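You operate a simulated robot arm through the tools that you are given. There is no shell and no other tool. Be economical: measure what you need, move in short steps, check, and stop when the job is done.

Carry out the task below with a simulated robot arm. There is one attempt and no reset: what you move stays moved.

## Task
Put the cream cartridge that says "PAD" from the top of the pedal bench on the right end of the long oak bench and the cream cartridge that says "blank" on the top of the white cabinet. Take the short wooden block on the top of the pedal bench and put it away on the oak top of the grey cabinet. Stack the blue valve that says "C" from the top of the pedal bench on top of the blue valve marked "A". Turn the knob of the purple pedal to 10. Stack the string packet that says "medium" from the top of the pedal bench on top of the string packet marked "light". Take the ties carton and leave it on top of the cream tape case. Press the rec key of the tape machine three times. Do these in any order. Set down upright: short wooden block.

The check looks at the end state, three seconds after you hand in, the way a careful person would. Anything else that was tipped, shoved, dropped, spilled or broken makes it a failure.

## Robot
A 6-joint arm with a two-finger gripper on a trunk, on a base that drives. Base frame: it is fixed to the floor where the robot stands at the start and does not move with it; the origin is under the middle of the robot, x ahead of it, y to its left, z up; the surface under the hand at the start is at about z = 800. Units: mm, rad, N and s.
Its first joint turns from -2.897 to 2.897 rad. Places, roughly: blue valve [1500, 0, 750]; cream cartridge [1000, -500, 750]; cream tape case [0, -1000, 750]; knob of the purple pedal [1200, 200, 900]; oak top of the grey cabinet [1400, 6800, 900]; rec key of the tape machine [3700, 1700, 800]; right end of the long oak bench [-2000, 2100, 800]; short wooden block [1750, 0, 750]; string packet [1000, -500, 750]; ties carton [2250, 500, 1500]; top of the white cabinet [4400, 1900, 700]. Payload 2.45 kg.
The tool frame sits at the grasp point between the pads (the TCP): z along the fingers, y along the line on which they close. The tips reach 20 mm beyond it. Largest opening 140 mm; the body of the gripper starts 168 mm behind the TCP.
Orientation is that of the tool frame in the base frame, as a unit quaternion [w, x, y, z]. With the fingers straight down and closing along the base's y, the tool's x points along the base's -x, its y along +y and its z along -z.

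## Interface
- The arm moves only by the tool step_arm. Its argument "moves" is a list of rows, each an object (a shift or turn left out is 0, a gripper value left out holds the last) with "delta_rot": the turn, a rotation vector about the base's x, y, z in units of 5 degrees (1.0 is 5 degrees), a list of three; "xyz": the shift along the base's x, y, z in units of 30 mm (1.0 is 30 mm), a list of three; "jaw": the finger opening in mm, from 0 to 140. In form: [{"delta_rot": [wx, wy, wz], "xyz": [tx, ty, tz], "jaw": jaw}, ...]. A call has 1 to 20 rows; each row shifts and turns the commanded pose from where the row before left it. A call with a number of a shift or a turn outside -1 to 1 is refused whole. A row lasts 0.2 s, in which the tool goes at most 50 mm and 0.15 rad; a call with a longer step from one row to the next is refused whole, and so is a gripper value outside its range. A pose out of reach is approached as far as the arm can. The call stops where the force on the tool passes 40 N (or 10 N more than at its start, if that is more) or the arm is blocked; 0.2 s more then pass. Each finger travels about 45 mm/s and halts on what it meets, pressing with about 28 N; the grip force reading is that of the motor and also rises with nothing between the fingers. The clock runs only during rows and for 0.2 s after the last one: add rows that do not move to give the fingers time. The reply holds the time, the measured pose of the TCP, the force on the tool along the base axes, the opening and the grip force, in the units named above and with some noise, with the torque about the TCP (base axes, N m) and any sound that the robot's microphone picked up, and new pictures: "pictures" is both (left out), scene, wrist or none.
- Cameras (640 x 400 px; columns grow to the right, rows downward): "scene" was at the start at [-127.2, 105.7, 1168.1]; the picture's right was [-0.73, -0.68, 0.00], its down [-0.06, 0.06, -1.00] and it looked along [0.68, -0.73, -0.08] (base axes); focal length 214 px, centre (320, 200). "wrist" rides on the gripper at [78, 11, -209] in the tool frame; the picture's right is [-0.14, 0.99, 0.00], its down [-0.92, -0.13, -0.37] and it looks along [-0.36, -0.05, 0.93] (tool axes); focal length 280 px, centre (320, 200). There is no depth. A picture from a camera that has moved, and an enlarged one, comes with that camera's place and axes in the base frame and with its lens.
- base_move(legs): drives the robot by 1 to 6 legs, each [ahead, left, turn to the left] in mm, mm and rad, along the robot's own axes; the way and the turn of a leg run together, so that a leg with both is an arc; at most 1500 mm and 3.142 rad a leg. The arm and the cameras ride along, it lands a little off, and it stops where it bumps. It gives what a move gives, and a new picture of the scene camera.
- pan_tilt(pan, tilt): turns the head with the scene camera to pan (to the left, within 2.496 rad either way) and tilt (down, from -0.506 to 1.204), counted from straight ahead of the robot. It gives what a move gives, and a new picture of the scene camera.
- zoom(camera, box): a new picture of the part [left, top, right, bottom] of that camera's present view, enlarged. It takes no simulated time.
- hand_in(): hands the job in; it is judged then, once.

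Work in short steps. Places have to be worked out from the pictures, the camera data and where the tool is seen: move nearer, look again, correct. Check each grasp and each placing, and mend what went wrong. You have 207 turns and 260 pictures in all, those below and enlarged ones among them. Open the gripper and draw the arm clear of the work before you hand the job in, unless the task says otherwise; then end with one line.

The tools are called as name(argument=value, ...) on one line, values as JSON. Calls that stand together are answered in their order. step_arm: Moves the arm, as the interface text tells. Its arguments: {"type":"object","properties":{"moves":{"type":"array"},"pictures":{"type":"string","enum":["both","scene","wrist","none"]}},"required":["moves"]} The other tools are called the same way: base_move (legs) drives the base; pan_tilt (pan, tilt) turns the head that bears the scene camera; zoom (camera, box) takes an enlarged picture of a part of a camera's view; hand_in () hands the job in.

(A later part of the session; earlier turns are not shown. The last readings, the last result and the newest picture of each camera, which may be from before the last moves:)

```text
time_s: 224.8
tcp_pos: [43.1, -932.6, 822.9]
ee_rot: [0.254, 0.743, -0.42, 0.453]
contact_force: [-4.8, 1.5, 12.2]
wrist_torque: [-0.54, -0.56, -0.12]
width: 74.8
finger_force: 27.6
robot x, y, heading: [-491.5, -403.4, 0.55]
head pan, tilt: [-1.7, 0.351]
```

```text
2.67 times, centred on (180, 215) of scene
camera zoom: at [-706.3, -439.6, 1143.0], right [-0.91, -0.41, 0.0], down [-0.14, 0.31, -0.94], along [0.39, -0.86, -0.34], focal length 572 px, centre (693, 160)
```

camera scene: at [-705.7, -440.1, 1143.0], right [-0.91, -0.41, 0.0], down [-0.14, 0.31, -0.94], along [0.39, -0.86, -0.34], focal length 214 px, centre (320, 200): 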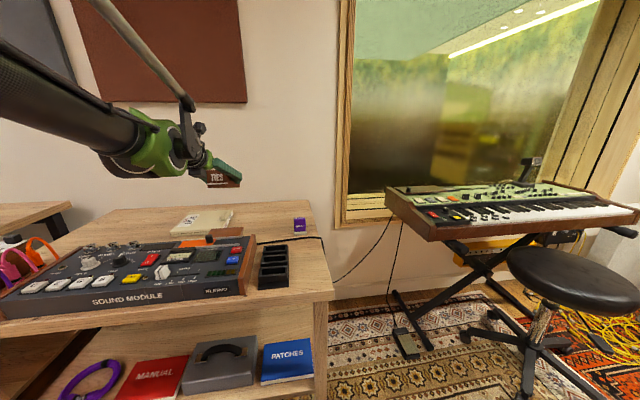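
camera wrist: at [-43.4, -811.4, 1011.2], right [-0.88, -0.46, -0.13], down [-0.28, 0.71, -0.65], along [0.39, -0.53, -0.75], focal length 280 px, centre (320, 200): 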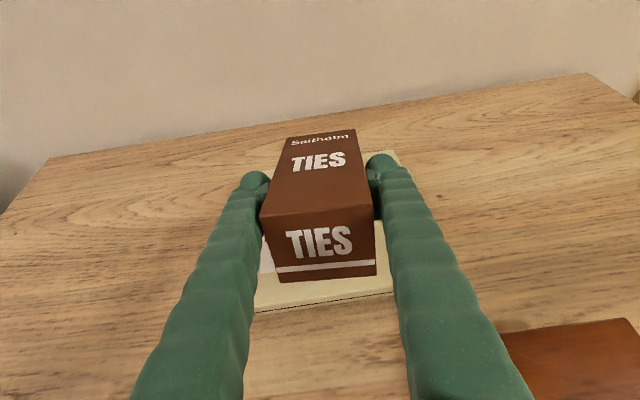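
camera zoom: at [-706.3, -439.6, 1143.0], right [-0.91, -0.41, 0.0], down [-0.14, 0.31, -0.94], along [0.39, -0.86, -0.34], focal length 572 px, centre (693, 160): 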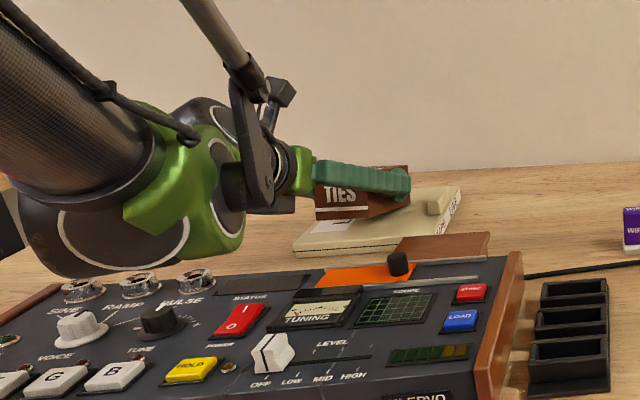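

Nose touches. I continue slowly so that the carton pivots flat in the grip.

step_arm(moves=[{"xyz": [0, 0, -0.1]}, {"xyz": [0, 0, -0.1]}, {}], pictures="none")

step_arm(moves=[{"xyz": [0, 0, -0.1]}, {"xyz": [0, 0, -0.1]}, {}], pictures="none")

zoom(camera="scene", box=[60, 140, 300, 290])

```text
time_s: 225.6
tcp_pos: [43.3, -932.9, 817.5]
ee_rot: [0.253, 0.744, -0.42, 0.453]
contact_force: [-4.5, 2.7, 10.9]
wrist_torque: [-0.49, -0.59, -0.07]
width: 74.8
finger_force: 27.7
robot x, y, heading: [-489.0, -397.4, 0.55]
head pan, tilt: [-1.7, 0.351]
```

```text
time_s: 226.4
tcp_pos: [43.4, -932.1, 811.1]
ee_rot: [0.253, 0.744, -0.42, 0.453]
contact_force: [-2.9, 1.6, 9.7]
wrist_torque: [-0.47, -0.57, -0.04]
width: 74.7
finger_force: 27.7
robot x, y, heading: [-488.1, -402.0, 0.553]
head pan, tilt: [-1.7, 0.351]
```

```text
2.67 times, centred on (180, 215) of scene
camera zoom: at [-706.0, -439.8, 1143.0], right [-0.91, -0.41, 0.0], down [-0.14, 0.31, -0.94], along [0.39, -0.86, -0.34], focal length 572 px, centre (693, 160)
```

zoom: 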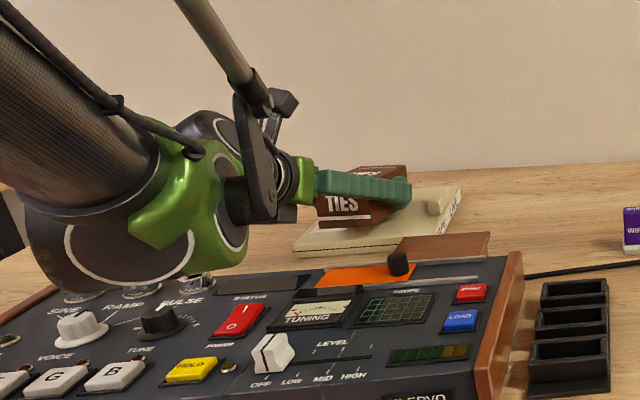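

It pivots as planned at steady force. I lower further while steepening the tool slightly so the wrist keeps clear of the jacks.

step_arm(moves=[{"delta_rot": [0.42, 0.27, 0]}, {"xyz": [0, 0, -0.1], "delta_rot": [0.42, 0.27, 0]}, {"xyz": [0, 0, -0.1]}, {}], pictures="none")

step_arm(moves=[{"xyz": [0, 0, -0.1]}, {"xyz": [0, 0, -0.08]}, {}], pictures="none")

zoom(camera="scene", box=[60, 140, 300, 290])

```text
time_s: 227.4
tcp_pos: [42.6, -932.7, 805.7]
ee_rot: [0.235, 0.764, -0.43, 0.42]
contact_force: [-3.3, 1.1, 9.2]
wrist_torque: [-0.48, -0.54, -0.1]
width: 74.6
finger_force: 28.0
robot x, y, heading: [-489.6, -401.8, 0.552]
head pan, tilt: [-1.7, 0.351]
```

```text
time_s: 228.2
tcp_pos: [44.7, -932.5, 800.1]
ee_rot: [0.235, 0.764, -0.43, 0.42]
contact_force: [-1.8, 3.2, 8.2]
wrist_torque: [-0.55, -0.41, 0.03]
width: 74.3
finger_force: 28.5
robot x, y, heading: [-490.5, -402.7, 0.552]
head pan, tilt: [-1.7, 0.351]
```

```text
2.67 times, centred on (180, 215) of scene
camera zoom: at [-705.9, -439.7, 1143.0], right [-0.91, -0.41, 0.0], down [-0.14, 0.31, -0.94], along [0.39, -0.86, -0.34], focal length 572 px, centre (693, 160)
```

zoom: 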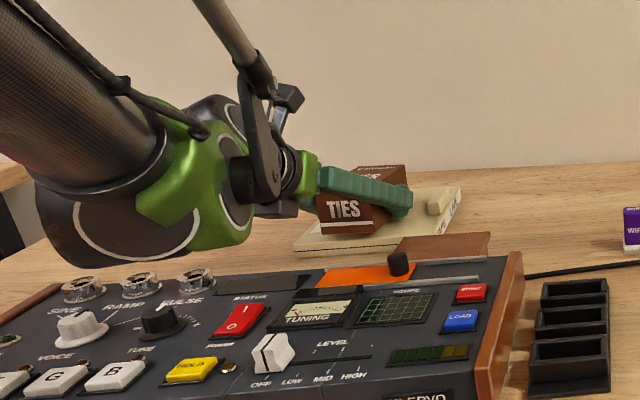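

Nearly flat. A few millimetres more.

step_arm(moves=[{"xyz": [0, 0, -0.07]}, {"xyz": [0, 0, -0.07]}, {}], pictures="none")

zoom(camera="scene", box=[160, 180, 260, 250])

```text
time_s: 229.0
tcp_pos: [44.0, -933.0, 796.3]
ee_rot: [0.235, 0.764, -0.43, 0.42]
contact_force: [-3.0, 2.8, 9.7]
wrist_torque: [-0.66, -0.48, -0.03]
width: 74.5
finger_force: 27.2
robot x, y, heading: [-495.6, -402.0, 0.55]
head pan, tilt: [-1.7, 0.351]
```

```text
5.71 times, centred on (210, 215) of scene
camera zoom: at [-706.0, -439.7, 1143.0], right [-0.91, -0.41, 0.0], down [-0.14, 0.31, -0.94], along [0.39, -0.86, -0.34], focal length 1226 px, centre (949, 114)
```

zoom: 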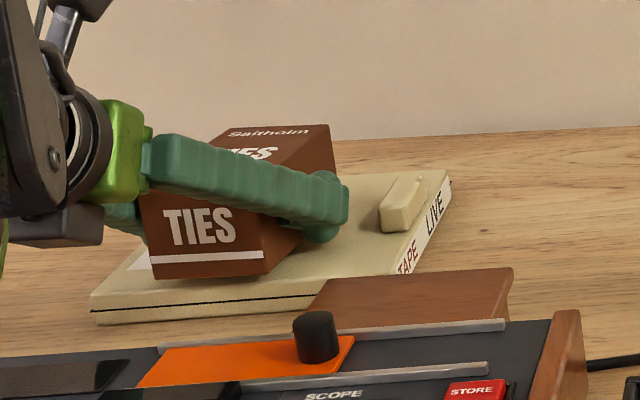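

Carton lies practically flat on the case, well inside its outline. Open the fingers.

step_arm(moves=[{"xyz": [0, 0, 0.03], "jaw": 80}, {"jaw": 88}, {"jaw": 100}, {}, {}], pictures="wrist")

zoom(camera="scene", box=[160, 180, 260, 250])

```text
time_s: 230.2
tcp_pos: [43.7, -932.6, 796.1]
ee_rot: [0.235, 0.764, -0.43, 0.419]
contact_force: [0.4, 0.1, -0.2]
wrist_torque: [0.02, -0.03, 0.02]
width: 99.9
finger_force: 0.0
robot x, y, heading: [-490.8, -402.3, 0.553]
head pan, tilt: [-1.7, 0.351]
camera wrist: at [-34.8, -823.3, 975.5], right [-0.88, -0.45, -0.12], down [-0.31, 0.75, -0.58], along [0.35, -0.48, -0.81], focal length 280 px, centre (320, 200)
```

wrist: 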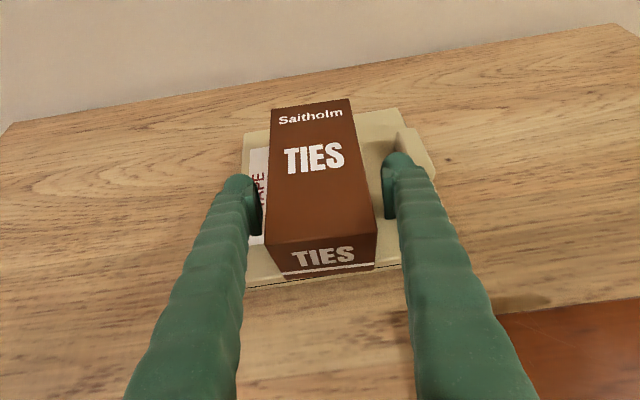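

```text
5.71 times, centred on (210, 215) of scene
camera zoom: at [-705.7, -440.0, 1143.0], right [-0.91, -0.41, 0.0], down [-0.14, 0.31, -0.94], along [0.39, -0.86, -0.34], focal length 1226 px, centre (949, 114)
```

zoom: 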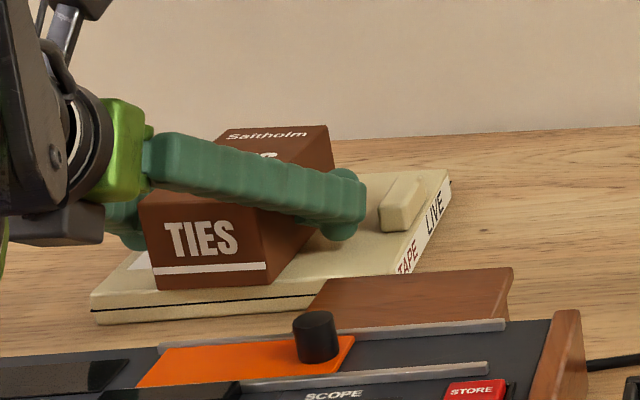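

Carton rests on the tape case. I withdraw back and up along the tool axis.

step_arm(moves=[{"xyz": [-0.2, 0.3, 0.8]}, {"xyz": [-0.45, 0.7, 0.6]}, {"xyz": [-0.45, 0.7, 0.6]}, {"xyz": [-0.45, 0.7, 0.6]}, {"xyz": [-0.3, 0.5, 1]}, {"xyz": [0, 0, 1]}, {"xyz": [0, 0, 1]}, {"xyz": [0, 0, 1]}, {"xyz": [0, 0, 1]}, {"xyz": [0, 0, 1]}, {"xyz": [0, 0, 1]}, {"xyz": [0, 0, 1]}, {"xyz": [0, 0, 1]}], pictures="wrist")

```text
time_s: 233.0
tcp_pos: [-11.6, -842.2, 1143.9]
ee_rot: [0.235, 0.764, -0.43, 0.42]
contact_force: [0.3, 0.0, 0.8]
wrist_torque: [0.02, -0.02, 0.01]
width: 99.8
finger_force: 0.2
robot x, y, heading: [-490.8, -401.3, 0.555]
head pan, tilt: [-1.7, 0.351]
camera wrist: at [-91.1, -734.0, 1323.3], right [-0.88, -0.45, -0.12], down [-0.31, 0.75, -0.58], along [0.35, -0.48, -0.81], focal length 280 px, centre (320, 200)
```

wrist: 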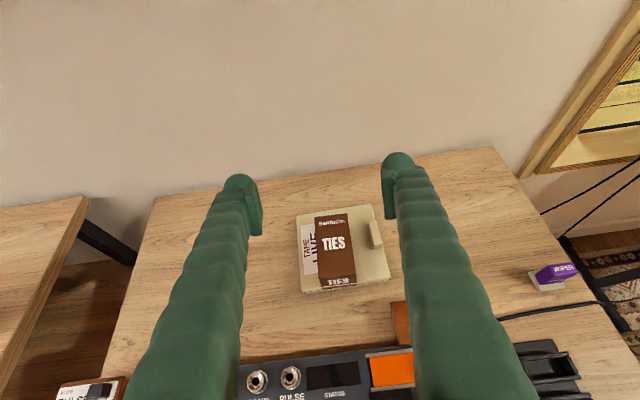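

Done with the carton. I bring the tool back to vertical, unwind the yaw, and drive to the PAD cartridge (≈(610,-505)).

base_move(legs=[[0, 140, 0], [845, 0, -0.015]])

step_arm(moves=[{"delta_rot": [0.842, 0.539, 0]}, {"delta_rot": [0.842, 0.539, 0]}, {"delta_rot": [0.842, 0.539, 0]}, {"delta_rot": [0.842, 0.539, 0]}, {"delta_rot": [0.842, 0.539, 0]}, {"delta_rot": [0.842, 0.539, 0]}, {"delta_rot": [0.842, 0.539, 0]}, {"delta_rot": [0.842, 0.539, 0]}, {"delta_rot": [0.842, 0.539, 0]}, {"delta_rot": [0.842, 0.539, 0]}, {"delta_rot": [0.842, 0.539, 0]}, {"delta_rot": [0.337, 0.216, 0]}, {}], pictures="wrist")

```text
time_s: 238.4
tcp_pos: [631.9, -298.2, 1144.0]
ee_rot: [0.24, 0.759, -0.438, 0.417]
contact_force: [0.0, 0.3, -0.1]
wrist_torque: [0.0, 0.0, -0.01]
width: 100.2
finger_force: 0.1
robot x, y, heading: [165.1, 152.8, 0.531]
head pan, tilt: [-1.7, 0.351]
camera scene: at [-52.1, 120.5, 1143.0], right [-0.92, -0.39, 0.0], down [-0.13, 0.32, -0.94], along [0.37, -0.86, -0.34], focal length 214 px, centre (320, 200)
```

scene: 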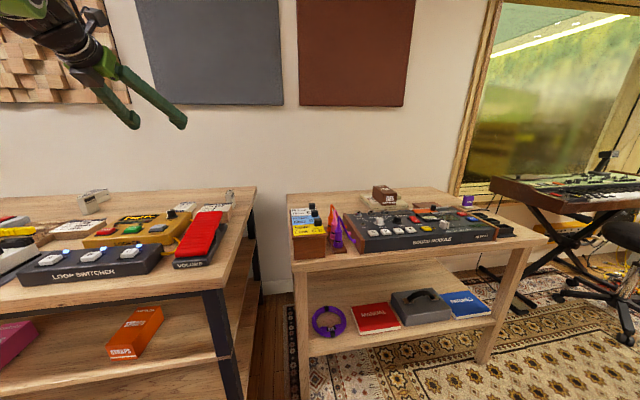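

```text
time_s: 241.2
tcp_pos: [633.5, -297.9, 1144.4]
ee_rot: [0.018, 0.871, -0.491, -0.005]
contact_force: [-0.1, 0.1, -0.1]
wrist_torque: [-0.06, 0.0, 0.0]
width: 99.9
finger_force: 0.1
robot x, y, heading: [164.5, 156.1, 0.529]
head pan, tilt: [-1.7, 0.351]
camera wrist: at [669.7, -364.6, 1355.4], right [-0.92, -0.4, 0.04], down [-0.36, 0.86, 0.36], along [-0.17, 0.31, -0.93], focal length 280 px, centre (320, 200)
```

wrist: 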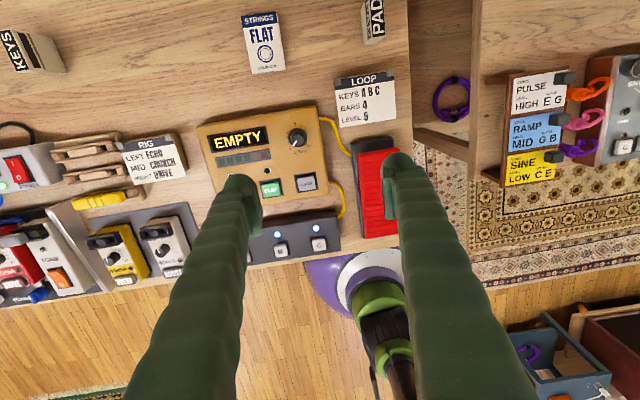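

PAD is at the top of the view. I unwind the yaw by -175° (two calls), moving toward PAD in the second.

step_arm(moves=[{"delta_rot": [0.3, -0.3, 0]}, {"delta_rot": [0, 0, -1]}, {"delta_rot": [0, 0, -1]}, {"delta_rot": [0, 0, -1]}, {"delta_rot": [0, 0, -1]}, {"delta_rot": [0, 0, -1]}, {"delta_rot": [0, 0, -1]}, {"delta_rot": [0, 0, -1]}, {"delta_rot": [0, 0, -1]}, {"delta_rot": [0, 0, -1]}, {"delta_rot": [0, 0, -1]}, {"delta_rot": [0, 0, -1]}, {"delta_rot": [0, 0, -1]}, {"delta_rot": [0, 0, -1]}, {"delta_rot": [0, 0, -1]}, {"delta_rot": [0, 0, -1]}, {"delta_rot": [0, 0, -1]}, {"delta_rot": [0, 0, -1]}, {"delta_rot": [0, 0, -1]}, {"delta_rot": [0, 0, -1]}], pictures="none")

step_arm(moves=[{"delta_rot": [0, 0, -1], "xyz": [0, -0.6, 0]}, {"delta_rot": [0, 0, -1], "xyz": [0, -0.6, 0]}, {"delta_rot": [0, 0, -1], "xyz": [0, -0.6, 0]}, {"delta_rot": [0, 0, -1], "xyz": [0, -0.6, 0]}, {"delta_rot": [0, 0, -1], "xyz": [0, -0.6, 0]}, {"delta_rot": [0, 0, -1], "xyz": [0, -0.6, 0]}, {"delta_rot": [0, 0, -1], "xyz": [0, -0.6, 0]}, {"delta_rot": [0, 0, -1], "xyz": [0, -0.6, 0]}, {"delta_rot": [0, 0, -1], "xyz": [0, -0.6, -0.5]}, {"delta_rot": [0, 0, -1], "xyz": [0, 0, -0.8]}, {"delta_rot": [0, 0, -1], "xyz": [0, 0, -0.8]}, {"delta_rot": [0, 0, -1], "xyz": [0, 0, -0.8]}, {"delta_rot": [0, 0, -1], "xyz": [0, 0, -0.8]}, {"delta_rot": [0, 0, -1], "xyz": [0, 0, -0.8]}, {"delta_rot": [0, 0, -1], "xyz": [0, 0, -0.8]}, {"delta_rot": [0, 0, -1]}, {}], pictures="wrist")

```text
time_s: 245.4
tcp_pos: [633.5, -298.9, 1144.4]
ee_rot: [0.0, -0.227, 0.974, 0.001]
contact_force: [0.4, -0.2, -0.7]
wrist_torque: [0.0, 0.01, 0.01]
width: 100.2
finger_force: 0.1
robot x, y, heading: [161.4, 153.8, 0.53]
head pan, tilt: [-1.7, 0.351]
```

```text
time_s: 249.0
tcp_pos: [632.8, -459.2, 982.6]
ee_rot: [0.0, 0.453, 0.892, 0.0]
contact_force: [0.1, -0.1, 0.2]
wrist_torque: [0.0, 0.03, 0.01]
width: 100.0
finger_force: 0.0
robot x, y, heading: [162.8, 155.0, 0.529]
head pan, tilt: [-1.7, 0.351]
camera wrist: at [595.0, -389.6, 1194.2], right [0.88, 0.47, 0.0], down [0.44, -0.82, 0.37], along [0.17, -0.32, -0.93], focal length 280 px, centre (320, 200)
```

wrist: 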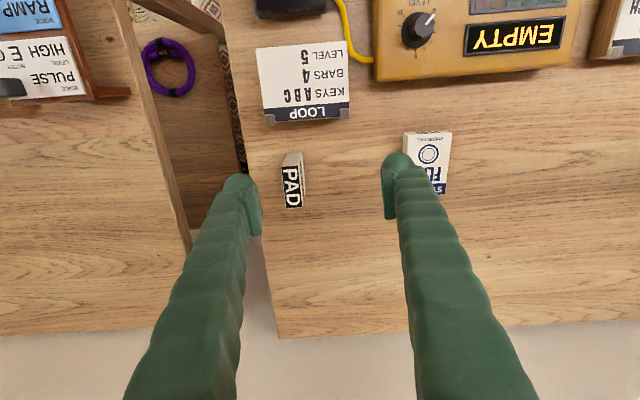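

Zoom on PAD for its outline.

zoom(camera="wrist", box=[220, 120, 420, 245])

```text
3.20 times, centred on (320, 182) of wrist
camera zoom: at [595.0, -389.6, 1194.2], right [0.88, 0.47, 0.0], down [0.44, -0.82, 0.37], along [0.17, -0.32, -0.93], focal length 897 px, centre (320, 256)
```

zoom: 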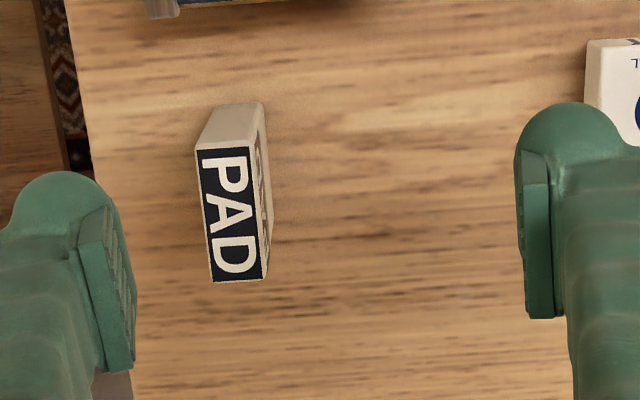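

PAD centre ≈(618.6,-509.7), aligned. I descend around it.

step_arm(moves=[{"xyz": [-0.24, -0.85, 0], "jaw": 70}, {"xyz": [-0.23, -0.83, -0.3]}, {"xyz": [0, 0, -0.9]}, {"xyz": [0, 0, -0.9]}, {"xyz": [0, 0, -0.9]}, {"xyz": [0, 0, -0.6]}, {}], pictures="none")

zoom(camera="wrist", box=[220, 120, 420, 245])

```text
time_s: 250.6
tcp_pos: [617.9, -509.6, 876.3]
ee_rot: [0.0, 0.452, 0.892, 0.0]
contact_force: [-0.2, -0.2, 0.3]
wrist_torque: [0.02, -0.04, 0.0]
width: 70.0
finger_force: 0.1
robot x, y, heading: [159.2, 152.1, 0.527]
head pan, tilt: [-1.7, 0.351]
```

```text
3.20 times, centred on (320, 182) of wrist
camera zoom: at [580.9, -440.0, 1086.8], right [0.88, 0.47, 0.0], down [0.44, -0.82, 0.37], along [0.18, -0.32, -0.93], focal length 897 px, centre (320, 256)
```

zoom: 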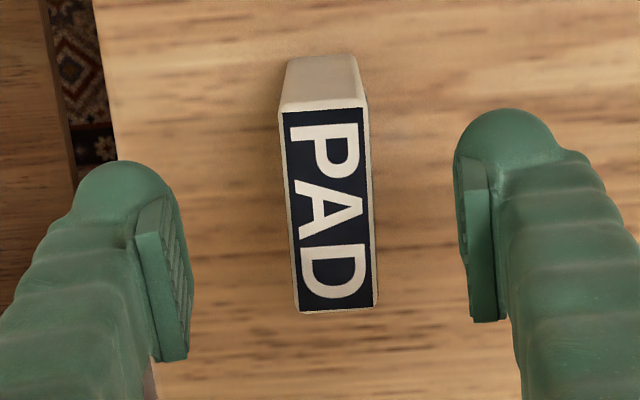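

Rotate -4.5°, adjust 2 mm, lower to z≈834 and close.

step_arm(moves=[{"xyz": [0.09, 0.03, -0.4], "delta_rot": [0, 0, -0.9]}, {"xyz": [0, 0, -0.5]}, {"xyz": [0, 0, -0.5]}, {"jaw": 0}, {}, {}, {}, {}, {}], pictures="none")

step_arm(moves=[{"xyz": [0, 0, 1]}, {"xyz": [0, 0, 1]}, {"xyz": [0, 0, 1]}, {"xyz": [0, 0, 1]}, {"xyz": [0, 0, 1]}, {"xyz": [0, 0, 1]}, {"xyz": [0, 0, 1]}, {"xyz": [0, 0, 1]}, {"xyz": [0, 0, 1]}, {"xyz": [-0.5, 0.8, 1]}, {"xyz": [-0.5, 0.8, 0]}, {"xyz": [-0.5, 0.8, 0]}, {"xyz": [-0.5, 0.8, 0]}, {"xyz": [-0.5, 0.8, 0]}, {"xyz": [-0.5, 0.8, 0]}, {"xyz": [-0.5, 0.8, 0]}, {"xyz": [-0.5, 0.8, 0]}, {"xyz": [-0.5, 0.8, 0]}, {"xyz": [-0.5, 0.8, 0]}], pictures="wrist")

```text
time_s: 252.6
tcp_pos: [621.3, -508.1, 834.9]
ee_rot: [0.0, 0.487, 0.874, 0.0]
contact_force: [-0.7, -0.3, 0.6]
wrist_torque: [0.01, -0.01, -0.01]
width: 20.8
finger_force: 28.4
robot x, y, heading: [164.3, 154.9, 0.532]
head pan, tilt: [-1.7, 0.351]
```

```text
time_s: 256.6
tcp_pos: [472.9, -269.7, 1134.6]
ee_rot: [0.0, 0.487, 0.873, 0.0]
contact_force: [-0.1, -0.5, 0.2]
wrist_torque: [0.05, 0.03, -0.01]
width: 20.9
finger_force: 27.9
robot x, y, heading: [164.6, 156.6, 0.538]
head pan, tilt: [-1.7, 0.351]
camera wrist: at [440.4, -197.2, 1344.8], right [0.91, 0.4, 0.0], down [0.38, -0.85, 0.37], along [0.15, -0.34, -0.93], focal length 280 px, centre (320, 200)
```

wrist: 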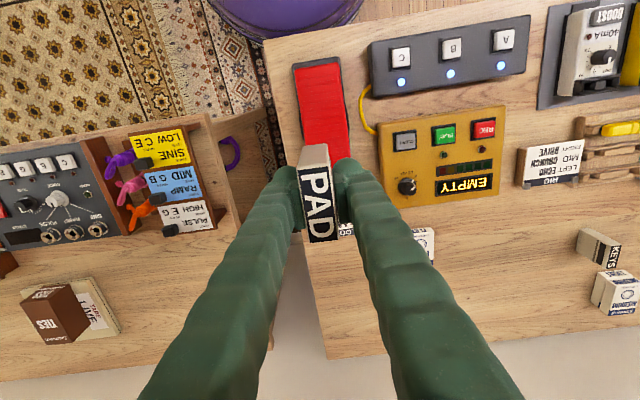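

PAD held. I look toward the long oak bench at about (-2000,2100).

pan_tilt(pan=1.85, tilt=0.3)

```text
time_s: 259.6
tcp_pos: [472.2, -269.2, 1134.3]
ee_rot: [0.0, 0.487, 0.873, 0.0]
contact_force: [0.9, -0.1, -0.6]
wrist_torque: [0.02, 0.03, 0.01]
width: 20.4
finger_force: 27.9
robot x, y, heading: [162.3, 153.2, 0.528]
head pan, tilt: [1.85, 0.3]
camera scene: at [-156.1, 270.5, 1147.8], right [0.69, 0.72, 0.0], down [0.21, -0.2, -0.96], along [-0.69, 0.66, -0.3], focal length 214 px, centre (320, 200)
```

scene: 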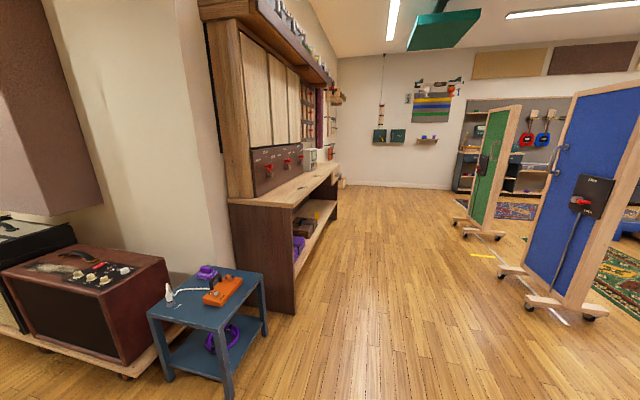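

The long oak bench runs along the left wall, its right (far) end near (-1850,2000). I drive sideways to there, then turn so the arm faces it.

base_move(legs=[[-60, 1050, 0], [-60, 900, 0], [0, 0, -1.64]])

pan_tilt(pan=-1.55, tilt=0.3)

```text
time_s: 273.3
tcp_pos: [-1373.9, 1481.0, 1135.4]
ee_rot: [0.001, 0.97, 0.241, 0.0]
contact_force: [0.7, 0.0, 0.2]
wrist_torque: [-0.01, 0.01, -0.01]
width: 20.4
finger_force: 27.7
robot x, y, heading: [-932.5, 1759.3, -1.108]
head pan, tilt: [1.85, 0.3]
camera scene: at [-791.7, 2070.0, 1147.8], right [0.68, -0.73, 0.0], down [-0.22, -0.2, -0.96], along [0.7, 0.65, -0.3], focal length 214 px, centre (320, 200)
```

scene: 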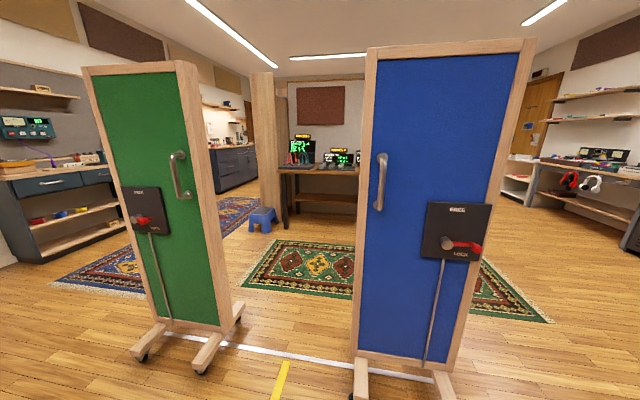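

```text
time_s: 276.2
tcp_pos: [-1373.5, 1480.0, 1134.9]
ee_rot: [0.001, 0.97, 0.242, 0.0]
contact_force: [0.3, -0.3, -1.5]
wrist_torque: [-0.02, 0.0, 0.04]
width: 21.0
finger_force: 28.3
robot x, y, heading: [-933.0, 1758.0, -1.105]
head pan, tilt: [-1.55, 0.3]
camera scene: at [-942.8, 1963.0, 1147.7], right [-0.47, 0.88, 0.0], down [0.26, 0.14, -0.96], along [-0.84, -0.45, -0.3], focal length 214 px, centre (320, 200)
```

scene: 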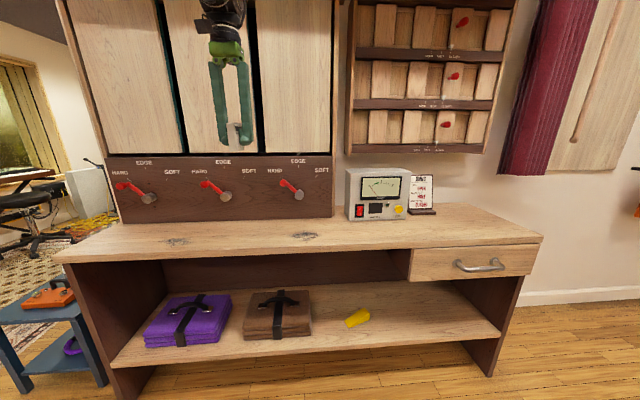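

The right end of the oak bench is clear around (-1915,2130). I drive closer to it.

base_move(legs=[[-690, 0, 0], [0, -100, 0]])

step_arm(moves=[{"xyz": [-0.5, 0.3, 0]}, {"xyz": [-0.5, 0.3, 0]}, {}], pictures="wrist")

```text
time_s: 280.7
tcp_pos: [-1769.4, 2044.9, 1134.9]
ee_rot: [0.0, 0.97, 0.243, 0.0]
contact_force: [0.9, 0.3, -0.6]
wrist_torque: [0.02, 0.01, -0.02]
width: 20.6
finger_force: 28.1
robot x, y, heading: [-1331.0, 2327.4, -1.101]
head pan, tilt: [-1.55, 0.3]
camera scene: at [-1341.8, 2528.4, 1147.8], right [-0.47, 0.88, 0.0], down [0.26, 0.14, -0.96], along [-0.84, -0.45, -0.3], focal length 214 px, centre (320, 200)
```

scene: 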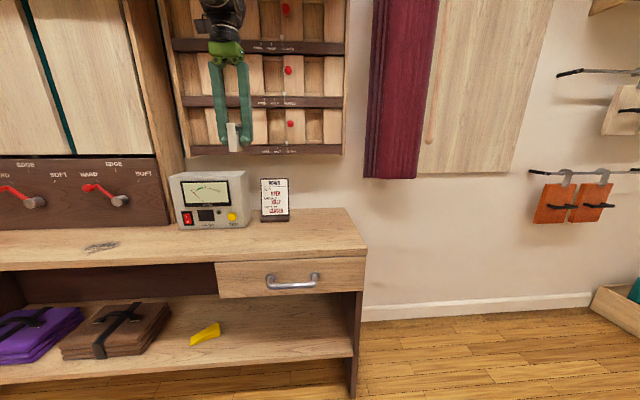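

```text
time_s: 281.5
tcp_pos: [-1799.0, 2062.2, 1135.7]
ee_rot: [0.0, 0.97, 0.245, 0.0]
contact_force: [-1.0, -0.1, -0.3]
wrist_torque: [-0.01, -0.01, 0.02]
width: 21.0
finger_force: 27.6
robot x, y, heading: [-1333.0, 2326.8, -1.1]
head pan, tilt: [-1.55, 0.3]
camera wrist: at [-1725.8, 2090.0, 1344.5], right [0.35, -0.94, 0.0], down [-0.87, -0.32, 0.37], along [-0.34, -0.13, -0.93], focal length 280 px, centre (320, 200)
```

wrist: 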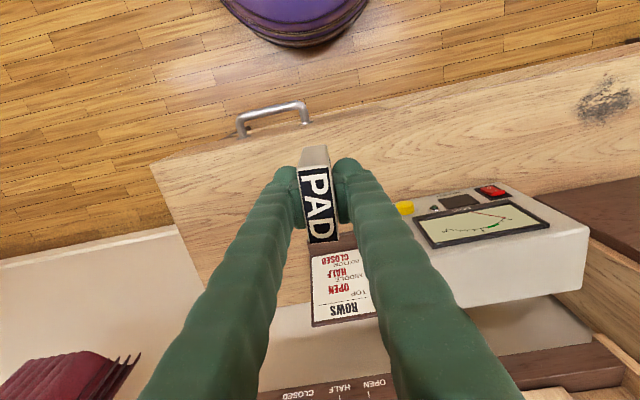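

Surface z≈775; free spot ≈(-2030,2200). I move over it and descend partway.

step_arm(moves=[{"xyz": [-0.96, 0.575, 0]}, {"xyz": [-0.96, 0.575, 0]}, {"xyz": [-0.96, 0.575, 0]}, {"xyz": [-0.96, 0.575, 0]}, {"xyz": [-0.96, 0.575, 0]}, {"xyz": [-0.96, 0.575, 0]}, {"xyz": [-0.96, 0.575, -0.5]}, {"xyz": [-0.96, 0.575, -0.8]}, {"xyz": [0, 0, -1]}, {"xyz": [0, 0, -1]}, {"xyz": [0, 0, -1]}, {"xyz": [0, 0, -1]}, {"xyz": [0, 0, -1]}, {"xyz": [0, 0, -1]}, {}], pictures="wrist")

```text
time_s: 284.7
tcp_pos: [-2029.6, 2199.6, 915.1]
ee_rot: [0.0, 0.97, 0.244, -0.001]
contact_force: [0.3, 0.5, 0.6]
wrist_torque: [-0.02, 0.01, -0.01]
width: 20.9
finger_force: 28.3
robot x, y, heading: [-1330.2, 2327.1, -1.105]
head pan, tilt: [-1.55, 0.3]
camera wrist: at [-1955.6, 2227.9, 1125.2], right [0.35, -0.94, 0.0], down [-0.87, -0.32, 0.37], along [-0.34, -0.13, -0.93], focal length 280 px, centre (320, 200)
```

wrist: 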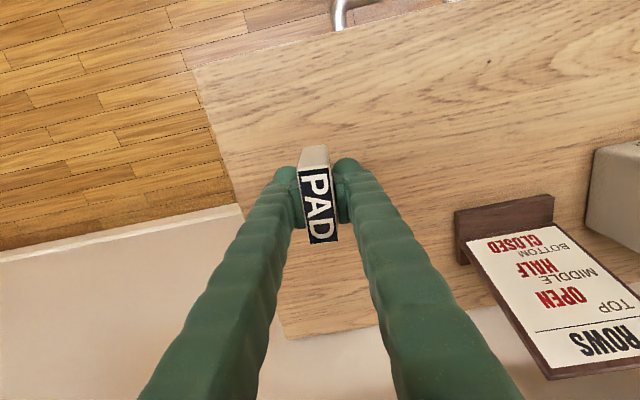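

Good spot. Lower to near contact.

step_arm(moves=[{"xyz": [0, 0, -1]}, {"xyz": [0, 0, -0.8]}, {"xyz": [0, 0, -0.5]}, {"xyz": [0, 0, -0.3]}, {"xyz": [0, 0, -0.1]}, {}], pictures="none")

step_arm(moves=[{"xyz": [0, 0, -0.1]}, {"xyz": [0, 0, -0.1]}, {"xyz": [0, 0, -0.1]}, {}], pictures="none")

step_arm(moves=[{"xyz": [0, 0, -0.07]}, {"xyz": [0, 0, -0.07]}, {}], pictures="none")

```text
time_s: 286.1
tcp_pos: [-2030.3, 2198.5, 834.2]
ee_rot: [-0.001, 0.97, 0.245, 0.0]
contact_force: [0.1, 1.0, -0.4]
wrist_torque: [0.0, 0.02, -0.01]
width: 20.7
finger_force: 28.3
robot x, y, heading: [-1331.1, 2325.8, -1.101]
head pan, tilt: [-1.55, 0.3]
```

```text
time_s: 287.1
tcp_pos: [-2030.5, 2200.1, 825.2]
ee_rot: [0.0, 0.97, 0.243, 0.0]
contact_force: [-0.2, 0.6, -0.6]
wrist_torque: [-0.04, -0.01, 0.01]
width: 20.9
finger_force: 28.0
robot x, y, heading: [-1331.4, 2325.8, -1.101]
head pan, tilt: [-1.55, 0.3]
```

```text
time_s: 287.9
tcp_pos: [-2030.0, 2199.2, 821.0]
ee_rot: [0.0, 0.97, 0.244, 0.0]
contact_force: [-0.2, -0.5, 0.1]
wrist_torque: [-0.03, -0.03, -0.01]
width: 20.5
finger_force: 28.5
robot x, y, heading: [-1329.4, 2327.0, -1.099]
head pan, tilt: [-1.55, 0.3]
```

Still free; continue.

step_arm(moves=[{"xyz": [0, 0, -0.08]}, {"xyz": [0, 0, -0.08]}, {"xyz": [0, 0, -0.08]}, {}], pictures="none")

step_arm(moves=[{"xyz": [0, 0, -0.08]}, {"xyz": [0, 0, -0.08]}, {"xyz": [0, 0, -0.06]}, {}], pictures="none")

```text
time_s: 288.9
tcp_pos: [-2031.3, 2201.2, 814.5]
ee_rot: [0.0, 0.97, 0.243, -0.001]
contact_force: [-1.6, -0.1, 5.2]
wrist_torque: [0.12, -0.08, -0.01]
width: 20.7
finger_force: 28.0
robot x, y, heading: [-1331.8, 2323.7, -1.097]
head pan, tilt: [-1.55, 0.3]
```

```text
time_s: 289.9
tcp_pos: [-2029.6, 2199.9, 809.6]
ee_rot: [-0.001, 0.97, 0.243, 0.0]
contact_force: [0.0, 2.0, 20.7]
wrist_torque: [0.01, -0.01, 0.0]
width: 20.7
finger_force: 27.9
robot x, y, heading: [-1324.8, 2322.6, -1.098]
head pan, tilt: [-1.55, 0.3]
```

Contact. Release and lift.

step_arm(moves=[{"xyz": [0, 0, 0.04]}, {"jaw": 35}, {}, {"jaw": 60}, {}, {"xyz": [0, 0, 0.6]}, {"xyz": [0, 0, 1]}, {"xyz": [0, 0, 1]}, {"xyz": [0, 0, 1]}, {"xyz": [0, 0, 1]}, {"xyz": [0, 0, 1]}, {"xyz": [0.9, 0, 1]}, {"xyz": [0.9, 0, 1]}, {"xyz": [0.9, 0, 1]}, {"xyz": [0.9, 0, 1]}, {"xyz": [0.9, 0, 1]}, {"xyz": [0.9, 0, 0]}], pictures="wrist")

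```text
time_s: 293.5
tcp_pos: [-1869.0, 2202.4, 1126.2]
ee_rot: [0.001, 0.97, 0.244, 0.001]
contact_force: [0.7, 0.3, -0.4]
wrist_torque: [0.02, -0.05, -0.04]
width: 60.0
finger_force: 0.0
robot x, y, heading: [-1324.1, 2327.0, -1.103]
head pan, tilt: [-1.55, 0.3]
camera wrist: at [-1795.2, 2229.8, 1336.0], right [0.35, -0.94, 0.0], down [-0.87, -0.32, 0.37], along [-0.34, -0.13, -0.93], focal length 280 px, centre (320, 200)
```

wrist: 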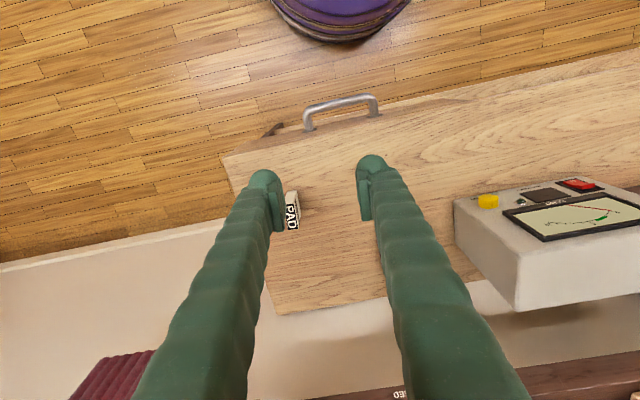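

PAD stands on the right end. I retract the arm, turn back and drive to the left end of the pedal bench for the wooden block.

step_arm(moves=[{"xyz": [0.9, 0.2, 0]}, {"xyz": [0.9, 0.2, 0]}, {"xyz": [0.9, 0.2, 0]}], pictures="none")

base_move(legs=[[0, 0, 1.63], [700, -1300, 0], [700, -1280, 0]])

```text
time_s: 294.3
tcp_pos: [-1787.6, 2219.0, 1127.2]
ee_rot: [0.001, 0.97, 0.244, 0.0]
contact_force: [-0.2, 0.2, -0.4]
wrist_torque: [0.01, -0.04, 0.01]
width: 60.1
finger_force: 0.2
robot x, y, heading: [-1328.6, 2326.5, -1.099]
head pan, tilt: [-1.55, 0.3]
```

```text
time_s: 312.4
tcp_pos: [1281.1, 305.5, 1125.6]
ee_rot: [0.0, 0.5, 0.866, 0.0]
contact_force: [-0.3, 0.9, 0.0]
wrist_torque: [0.01, 0.03, 0.01]
width: 60.0
finger_force: 0.2
robot x, y, heading: [1163.5, 761.9, 0.49]
head pan, tilt: [-1.55, 0.3]
camera scene: at [957.2, 739.1, 1147.7], right [-0.87, -0.5, 0.0], down [-0.15, 0.26, -0.96], along [0.47, -0.83, -0.3], focal length 214 px, centre (320, 200)
```

scene: 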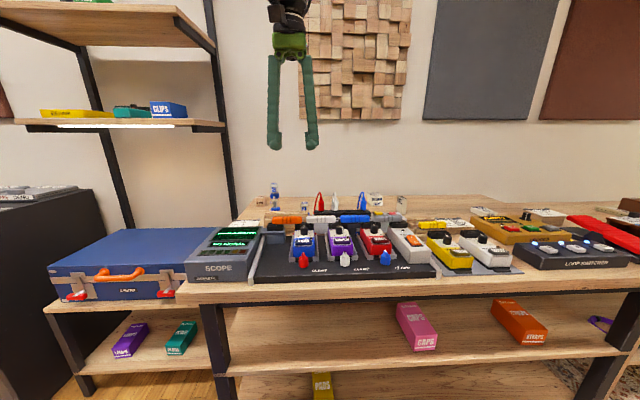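

Robot is at the left part of the bench. I move 45 mm nearer and 90 mm along, then reach over to the block at ≈(1747,-5), turning -15° to square with it.

base_move(legs=[[90, -45, 0]])

step_arm(moves=[{"xyz": [0.97, -0.65, 0], "delta_rot": [0, 0, -1]}, {"xyz": [0.97, -0.65, 0], "delta_rot": [0, 0, -1]}, {"xyz": [0.97, -0.65, 0], "delta_rot": [0, 0, -1]}, {"xyz": [0.97, -0.65, 0]}, {"xyz": [0.97, -0.65, 0]}, {"xyz": [0.97, -0.65, 0]}, {"xyz": [0.97, -0.65, 0]}, {"xyz": [0.97, -0.65, 0]}, {"xyz": [0.97, -0.65, 0]}, {"xyz": [0.97, -0.65, -0.5]}, {"xyz": [0.97, -0.65, -1]}, {"xyz": [0.97, -0.65, -1], "jaw": 90}, {}], pictures="wrist")

```text
time_s: 313.6
tcp_pos: [1378.9, 307.6, 1128.2]
ee_rot: [0.0, 0.503, 0.865, 0.0]
contact_force: [-0.3, 0.7, -0.1]
wrist_torque: [0.04, -0.02, 0.0]
width: 60.0
finger_force: 0.0
robot x, y, heading: [1263.0, 763.4, 0.495]
head pan, tilt: [-1.55, 0.3]
camera scene: at [1055.3, 743.3, 1147.7], right [-0.87, -0.49, 0.0], down [-0.15, 0.26, -0.96], along [0.47, -0.83, -0.3], focal length 214 px, centre (320, 200)
```

scene: 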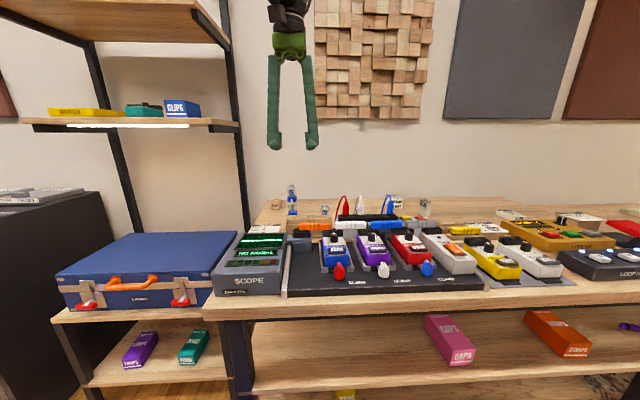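

```text
time_s: 316.4
tcp_pos: [1726.3, 75.2, 1052.6]
ee_rot: [0.0, 0.611, 0.792, 0.0]
contact_force: [0.9, 0.2, -0.2]
wrist_torque: [0.02, 0.0, -0.02]
width: 90.1
finger_force: 0.1
robot x, y, heading: [1261.9, 765.2, 0.496]
head pan, tilt: [-1.55, 0.3]
camera wrist: at [1717.2, 153.9, 1262.1], right [0.99, 0.12, 0.0], down [0.11, -0.92, 0.37], along [0.04, -0.37, -0.93], focal length 280 px, centre (320, 200)
```

wrist: 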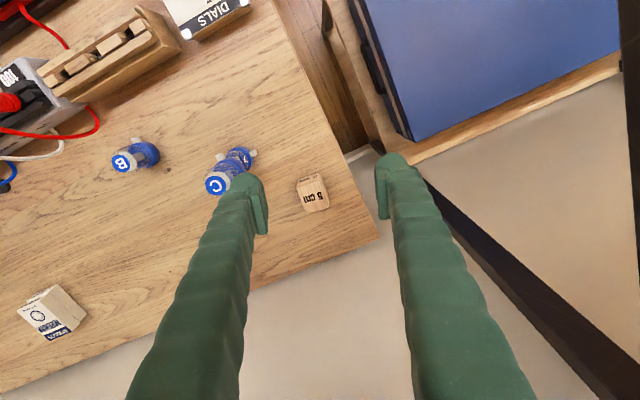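

Block ≈(1725.5,-4), the valve stack is 125 mm to its left - jaw kept narrow. I come down in steps.

step_arm(moves=[{"xyz": [0, -0.9, 0], "jaw": 76}, {"xyz": [0, -0.9, 0]}, {"xyz": [0, -0.84, -0.3]}, {"xyz": [0, 0, -0.9]}, {"xyz": [0, 0, -0.9]}, {"xyz": [0, 0, -0.9]}, {"xyz": [0, 0, -0.9]}, {"xyz": [0, 0, -0.9]}, {}], pictures="wrist")

zoom(camera="wrist", box=[220, 120, 420, 245])

```text
time_s: 318.4
tcp_pos: [1726.8, -3.8, 907.3]
ee_rot: [0.0, 0.611, 0.792, 0.0]
contact_force: [-0.3, -0.4, 0.2]
wrist_torque: [-0.03, -0.02, 0.0]
width: 76.1
finger_force: 0.1
robot x, y, heading: [1262.4, 760.4, 0.499]
head pan, tilt: [-1.55, 0.3]
camera wrist: at [1717.5, 74.1, 1116.7], right [0.99, 0.12, 0.0], down [0.11, -0.92, 0.37], along [0.04, -0.37, -0.93], focal length 280 px, centre (320, 200)
```

wrist: 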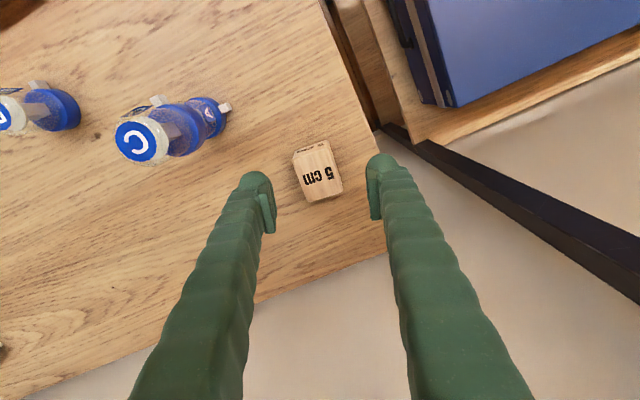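

```text
3.20 times, centred on (320, 182) of wrist
camera zoom: at [1717.5, 74.1, 1116.7], right [0.99, 0.12, 0.0], down [0.11, -0.92, 0.37], along [0.04, -0.37, -0.93], focal length 897 px, centre (320, 256)
```

zoom: 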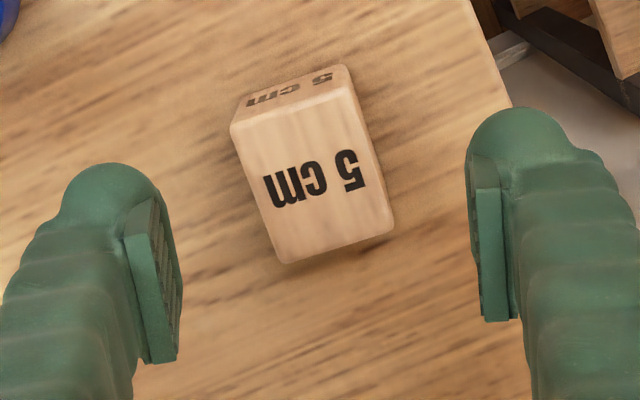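

Block needs +10° yaw. I rotate, lower to z≈828 and close.

step_arm(moves=[{"xyz": [-0.04, 0, -0.5], "delta_rot": [0, 0, 1]}, {"xyz": [0, 0, -0.7], "delta_rot": [0, 0, 1]}, {"xyz": [0, 0, -0.7]}, {"xyz": [0, 0, -0.7]}, {"jaw": 0}, {}, {}, {}, {}], pictures="none")

step_arm(moves=[{"xyz": [0, 0, 1]}, {"xyz": [0, 0, 1]}, {"xyz": [0, 0, 1]}, {"xyz": [0, 0, 1]}, {"xyz": [0, 0, 1]}, {"xyz": [0, 0, 1]}, {"xyz": [0, 0, 1]}, {"xyz": [0, 0, 1]}, {"xyz": [0, 0, 1]}, {"xyz": [0, 0, 1]}, {"xyz": [-0.5, 0.85, 0]}, {"xyz": [-0.5, 0.85, 0]}, {"xyz": [-0.5, 0.85, 0]}, {"xyz": [-0.5, 0.85, 0]}, {"xyz": [-0.5, 0.85, 0]}, {"xyz": [-0.5, 0.85, 0]}, {"xyz": [-0.5, 0.85, 0]}, {"xyz": [-0.5, 0.85, 0]}], pictures="wrist")

```text
time_s: 320.4
tcp_pos: [1727.7, -3.7, 829.6]
ee_rot: [0.0, 0.54, 0.842, 0.0]
contact_force: [0.1, -0.7, -0.6]
wrist_torque: [-0.02, 0.0, -0.02]
width: 38.3
finger_force: 27.9
robot x, y, heading: [1262.9, 761.8, 0.493]
head pan, tilt: [-1.55, 0.3]
```

```text
time_s: 324.2
tcp_pos: [1606.2, 198.8, 1129.5]
ee_rot: [0.0, 0.54, 0.842, 0.001]
contact_force: [0.2, -0.5, -0.2]
wrist_torque: [0.05, 0.03, 0.03]
width: 38.6
finger_force: 27.8
robot x, y, heading: [1257.5, 764.8, 0.494]
head pan, tilt: [-1.55, 0.3]
camera wrist: at [1584.0, 274.7, 1339.2], right [0.96, 0.29, 0.0], down [0.27, -0.89, 0.37], along [0.11, -0.35, -0.93], focal length 280 px, centre (320, 200)
```

wrist: 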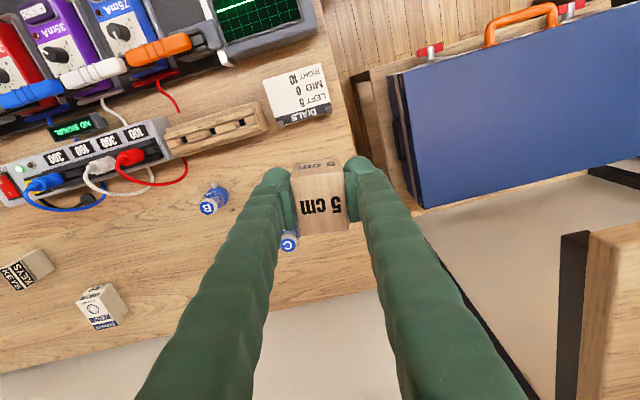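

Block held. I retract, back off, and look along +y toward the grey cabinet (1400,6800).

step_arm(moves=[{"xyz": [-0.5, 0.85, 0]}, {"xyz": [-0.5, 0.85, 0]}, {"xyz": [-0.5, 0.85, 0]}, {"xyz": [-0.5, 0.85, 0]}, {"xyz": [-0.5, 0.85, 0]}, {"xyz": [-0.5, 0.85, 0]}], pictures="none")

base_move(legs=[[0, 500, 0]])

pan_tilt(pan=1.05, tilt=0.25)

```text
time_s: 325.6
tcp_pos: [1517.8, 351.4, 1130.1]
ee_rot: [-0.001, 0.54, 0.842, 0.001]
contact_force: [0.2, -0.4, 0.2]
wrist_torque: [0.02, 0.03, 0.01]
width: 38.3
finger_force: 27.9
robot x, y, heading: [1259.6, 764.7, 0.496]
head pan, tilt: [-1.55, 0.3]
```

```text
time_s: 328.5
tcp_pos: [1282.7, 783.4, 1128.7]
ee_rot: [0.001, 0.541, 0.841, 0.0]
contact_force: [-0.6, -0.8, -0.3]
wrist_torque: [0.01, 0.0, -0.01]
width: 38.8
finger_force: 28.1
robot x, y, heading: [1020.9, 1200.2, 0.493]
head pan, tilt: [-1.55, 0.3]
camera scene: at [822.1, 1178.6, 1147.7], right [-0.87, -0.49, 0.0], down [-0.14, 0.26, -0.96], along [0.47, -0.83, -0.3], focal length 214 px, centre (320, 200)
```

scene: 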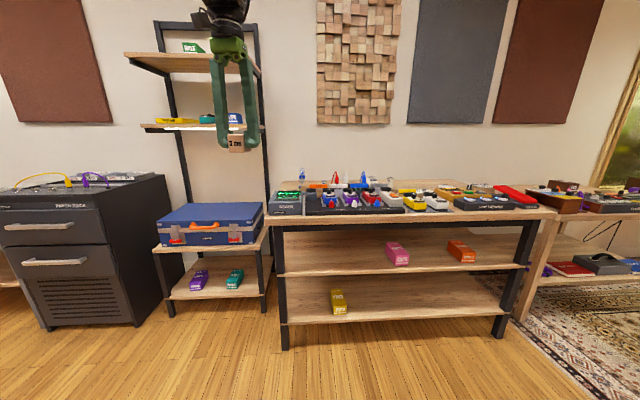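

```text
time_s: 330.8
tcp_pos: [1282.3, 784.5, 1130.8]
ee_rot: [0.0, 0.541, 0.841, 0.0]
contact_force: [0.7, -0.6, -0.9]
wrist_torque: [-0.01, -0.04, 0.03]
width: 38.8
finger_force: 27.8
robot x, y, heading: [1028.8, 1194.6, 0.493]
head pan, tilt: [1.051, 0.25]
camera scene: at [779.3, 1353.4, 1152.5], right [1.0, -0.03, 0.0], down [-0.01, -0.25, -0.97], along [0.03, 0.97, -0.25], focal length 214 px, centre (320, 200)
```

scene: 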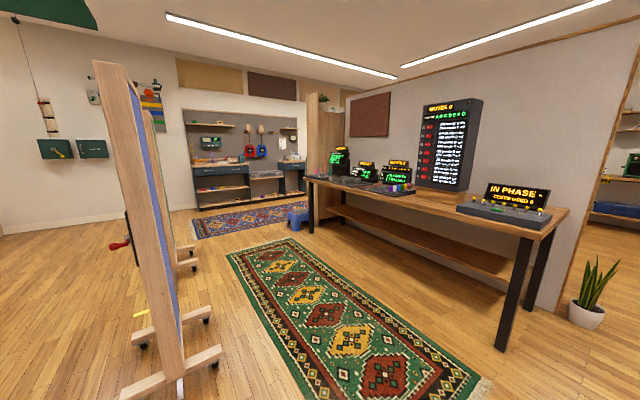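

The lane runs over the green carpet between the partition and the desk. I drive to the lane centre and along it in steps, hand trailing behind.

base_move(legs=[[554, 451, 0], [-80, 1400, 0]])

```text
time_s: 341.2
tcp_pos: [821.7, 2615.4, 1129.9]
ee_rot: [0.0, 0.533, 0.846, 0.001]
contact_force: [-0.1, -0.1, -0.5]
wrist_torque: [0.04, -0.01, 0.02]
width: 38.6
finger_force: 28.1
robot x, y, heading: [558.1, 3021.4, 0.508]
head pan, tilt: [1.051, 0.25]
camera scene: at [307.7, 3173.9, 1152.5], right [1.0, -0.01, 0.0], down [0.0, -0.25, -0.97], along [0.01, 0.97, -0.25], focal length 214 px, centre (320, 200)
```

scene: 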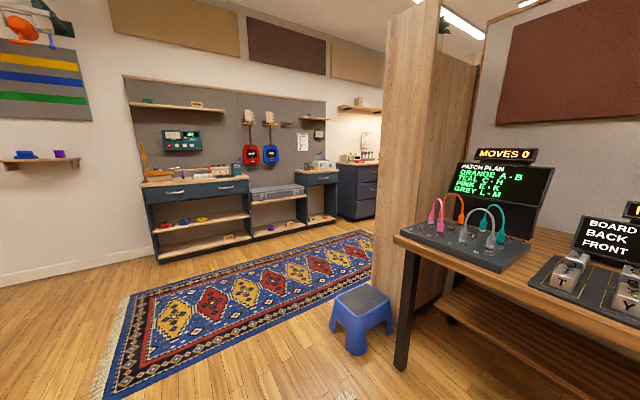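

I continue past the stool and desk end, toward the far room with the grey-blue cabinets.

base_move(legs=[[-60, 806, 0], [-60, 806, 0], [514, 500, 0]])

pan_tilt(pan=0.3, tilt=0.25)

```text
time_s: 353.1
tcp_pos: [118.5, 4666.8, 1130.1]
ee_rot: [0.0, 0.535, 0.845, 0.0]
contact_force: [-0.4, 0.7, -0.5]
wrist_torque: [-0.03, 0.0, -0.01]
width: 38.6
finger_force: 27.6
robot x, y, heading: [-143.3, 5080.8, 0.505]
head pan, tilt: [1.051, 0.25]
camera scene: at [-393.3, 5228.1, 1152.5], right [1.0, -0.01, 0.0], down [0.0, -0.25, -0.97], along [0.01, 0.97, -0.25], focal length 214 px, centre (320, 200)
```

scene: 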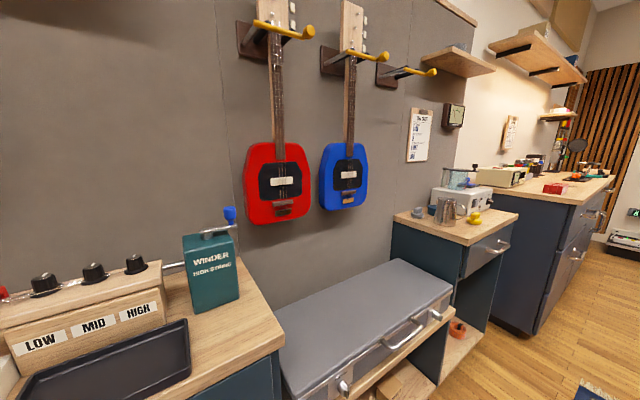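

```text
time_s: 354.2
tcp_pos: [118.6, 4666.4, 1130.6]
ee_rot: [0.001, 0.536, 0.844, -0.001]
contact_force: [-0.8, 0.2, 0.4]
wrist_torque: [-0.01, 0.0, -0.01]
width: 38.5
finger_force: 28.3
robot x, y, heading: [-146.0, 5076.1, 0.507]
head pan, tilt: [0.3, 0.25]
camera scene: at [-330.0, 5202.2, 1152.5], right [0.72, -0.69, 0.0], down [-0.17, -0.18, -0.97], along [0.67, 0.7, -0.25], focal length 214 px, centre (320, 200)
```

scene: 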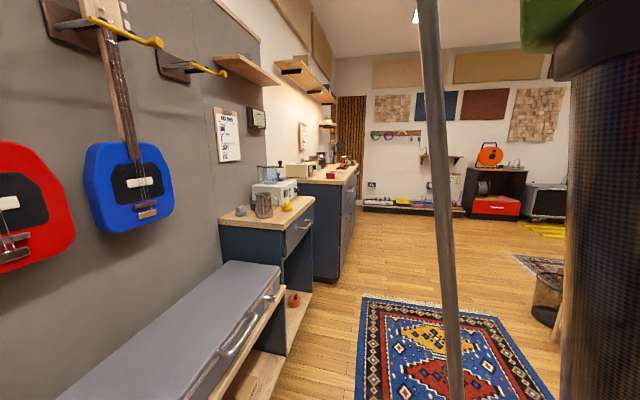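

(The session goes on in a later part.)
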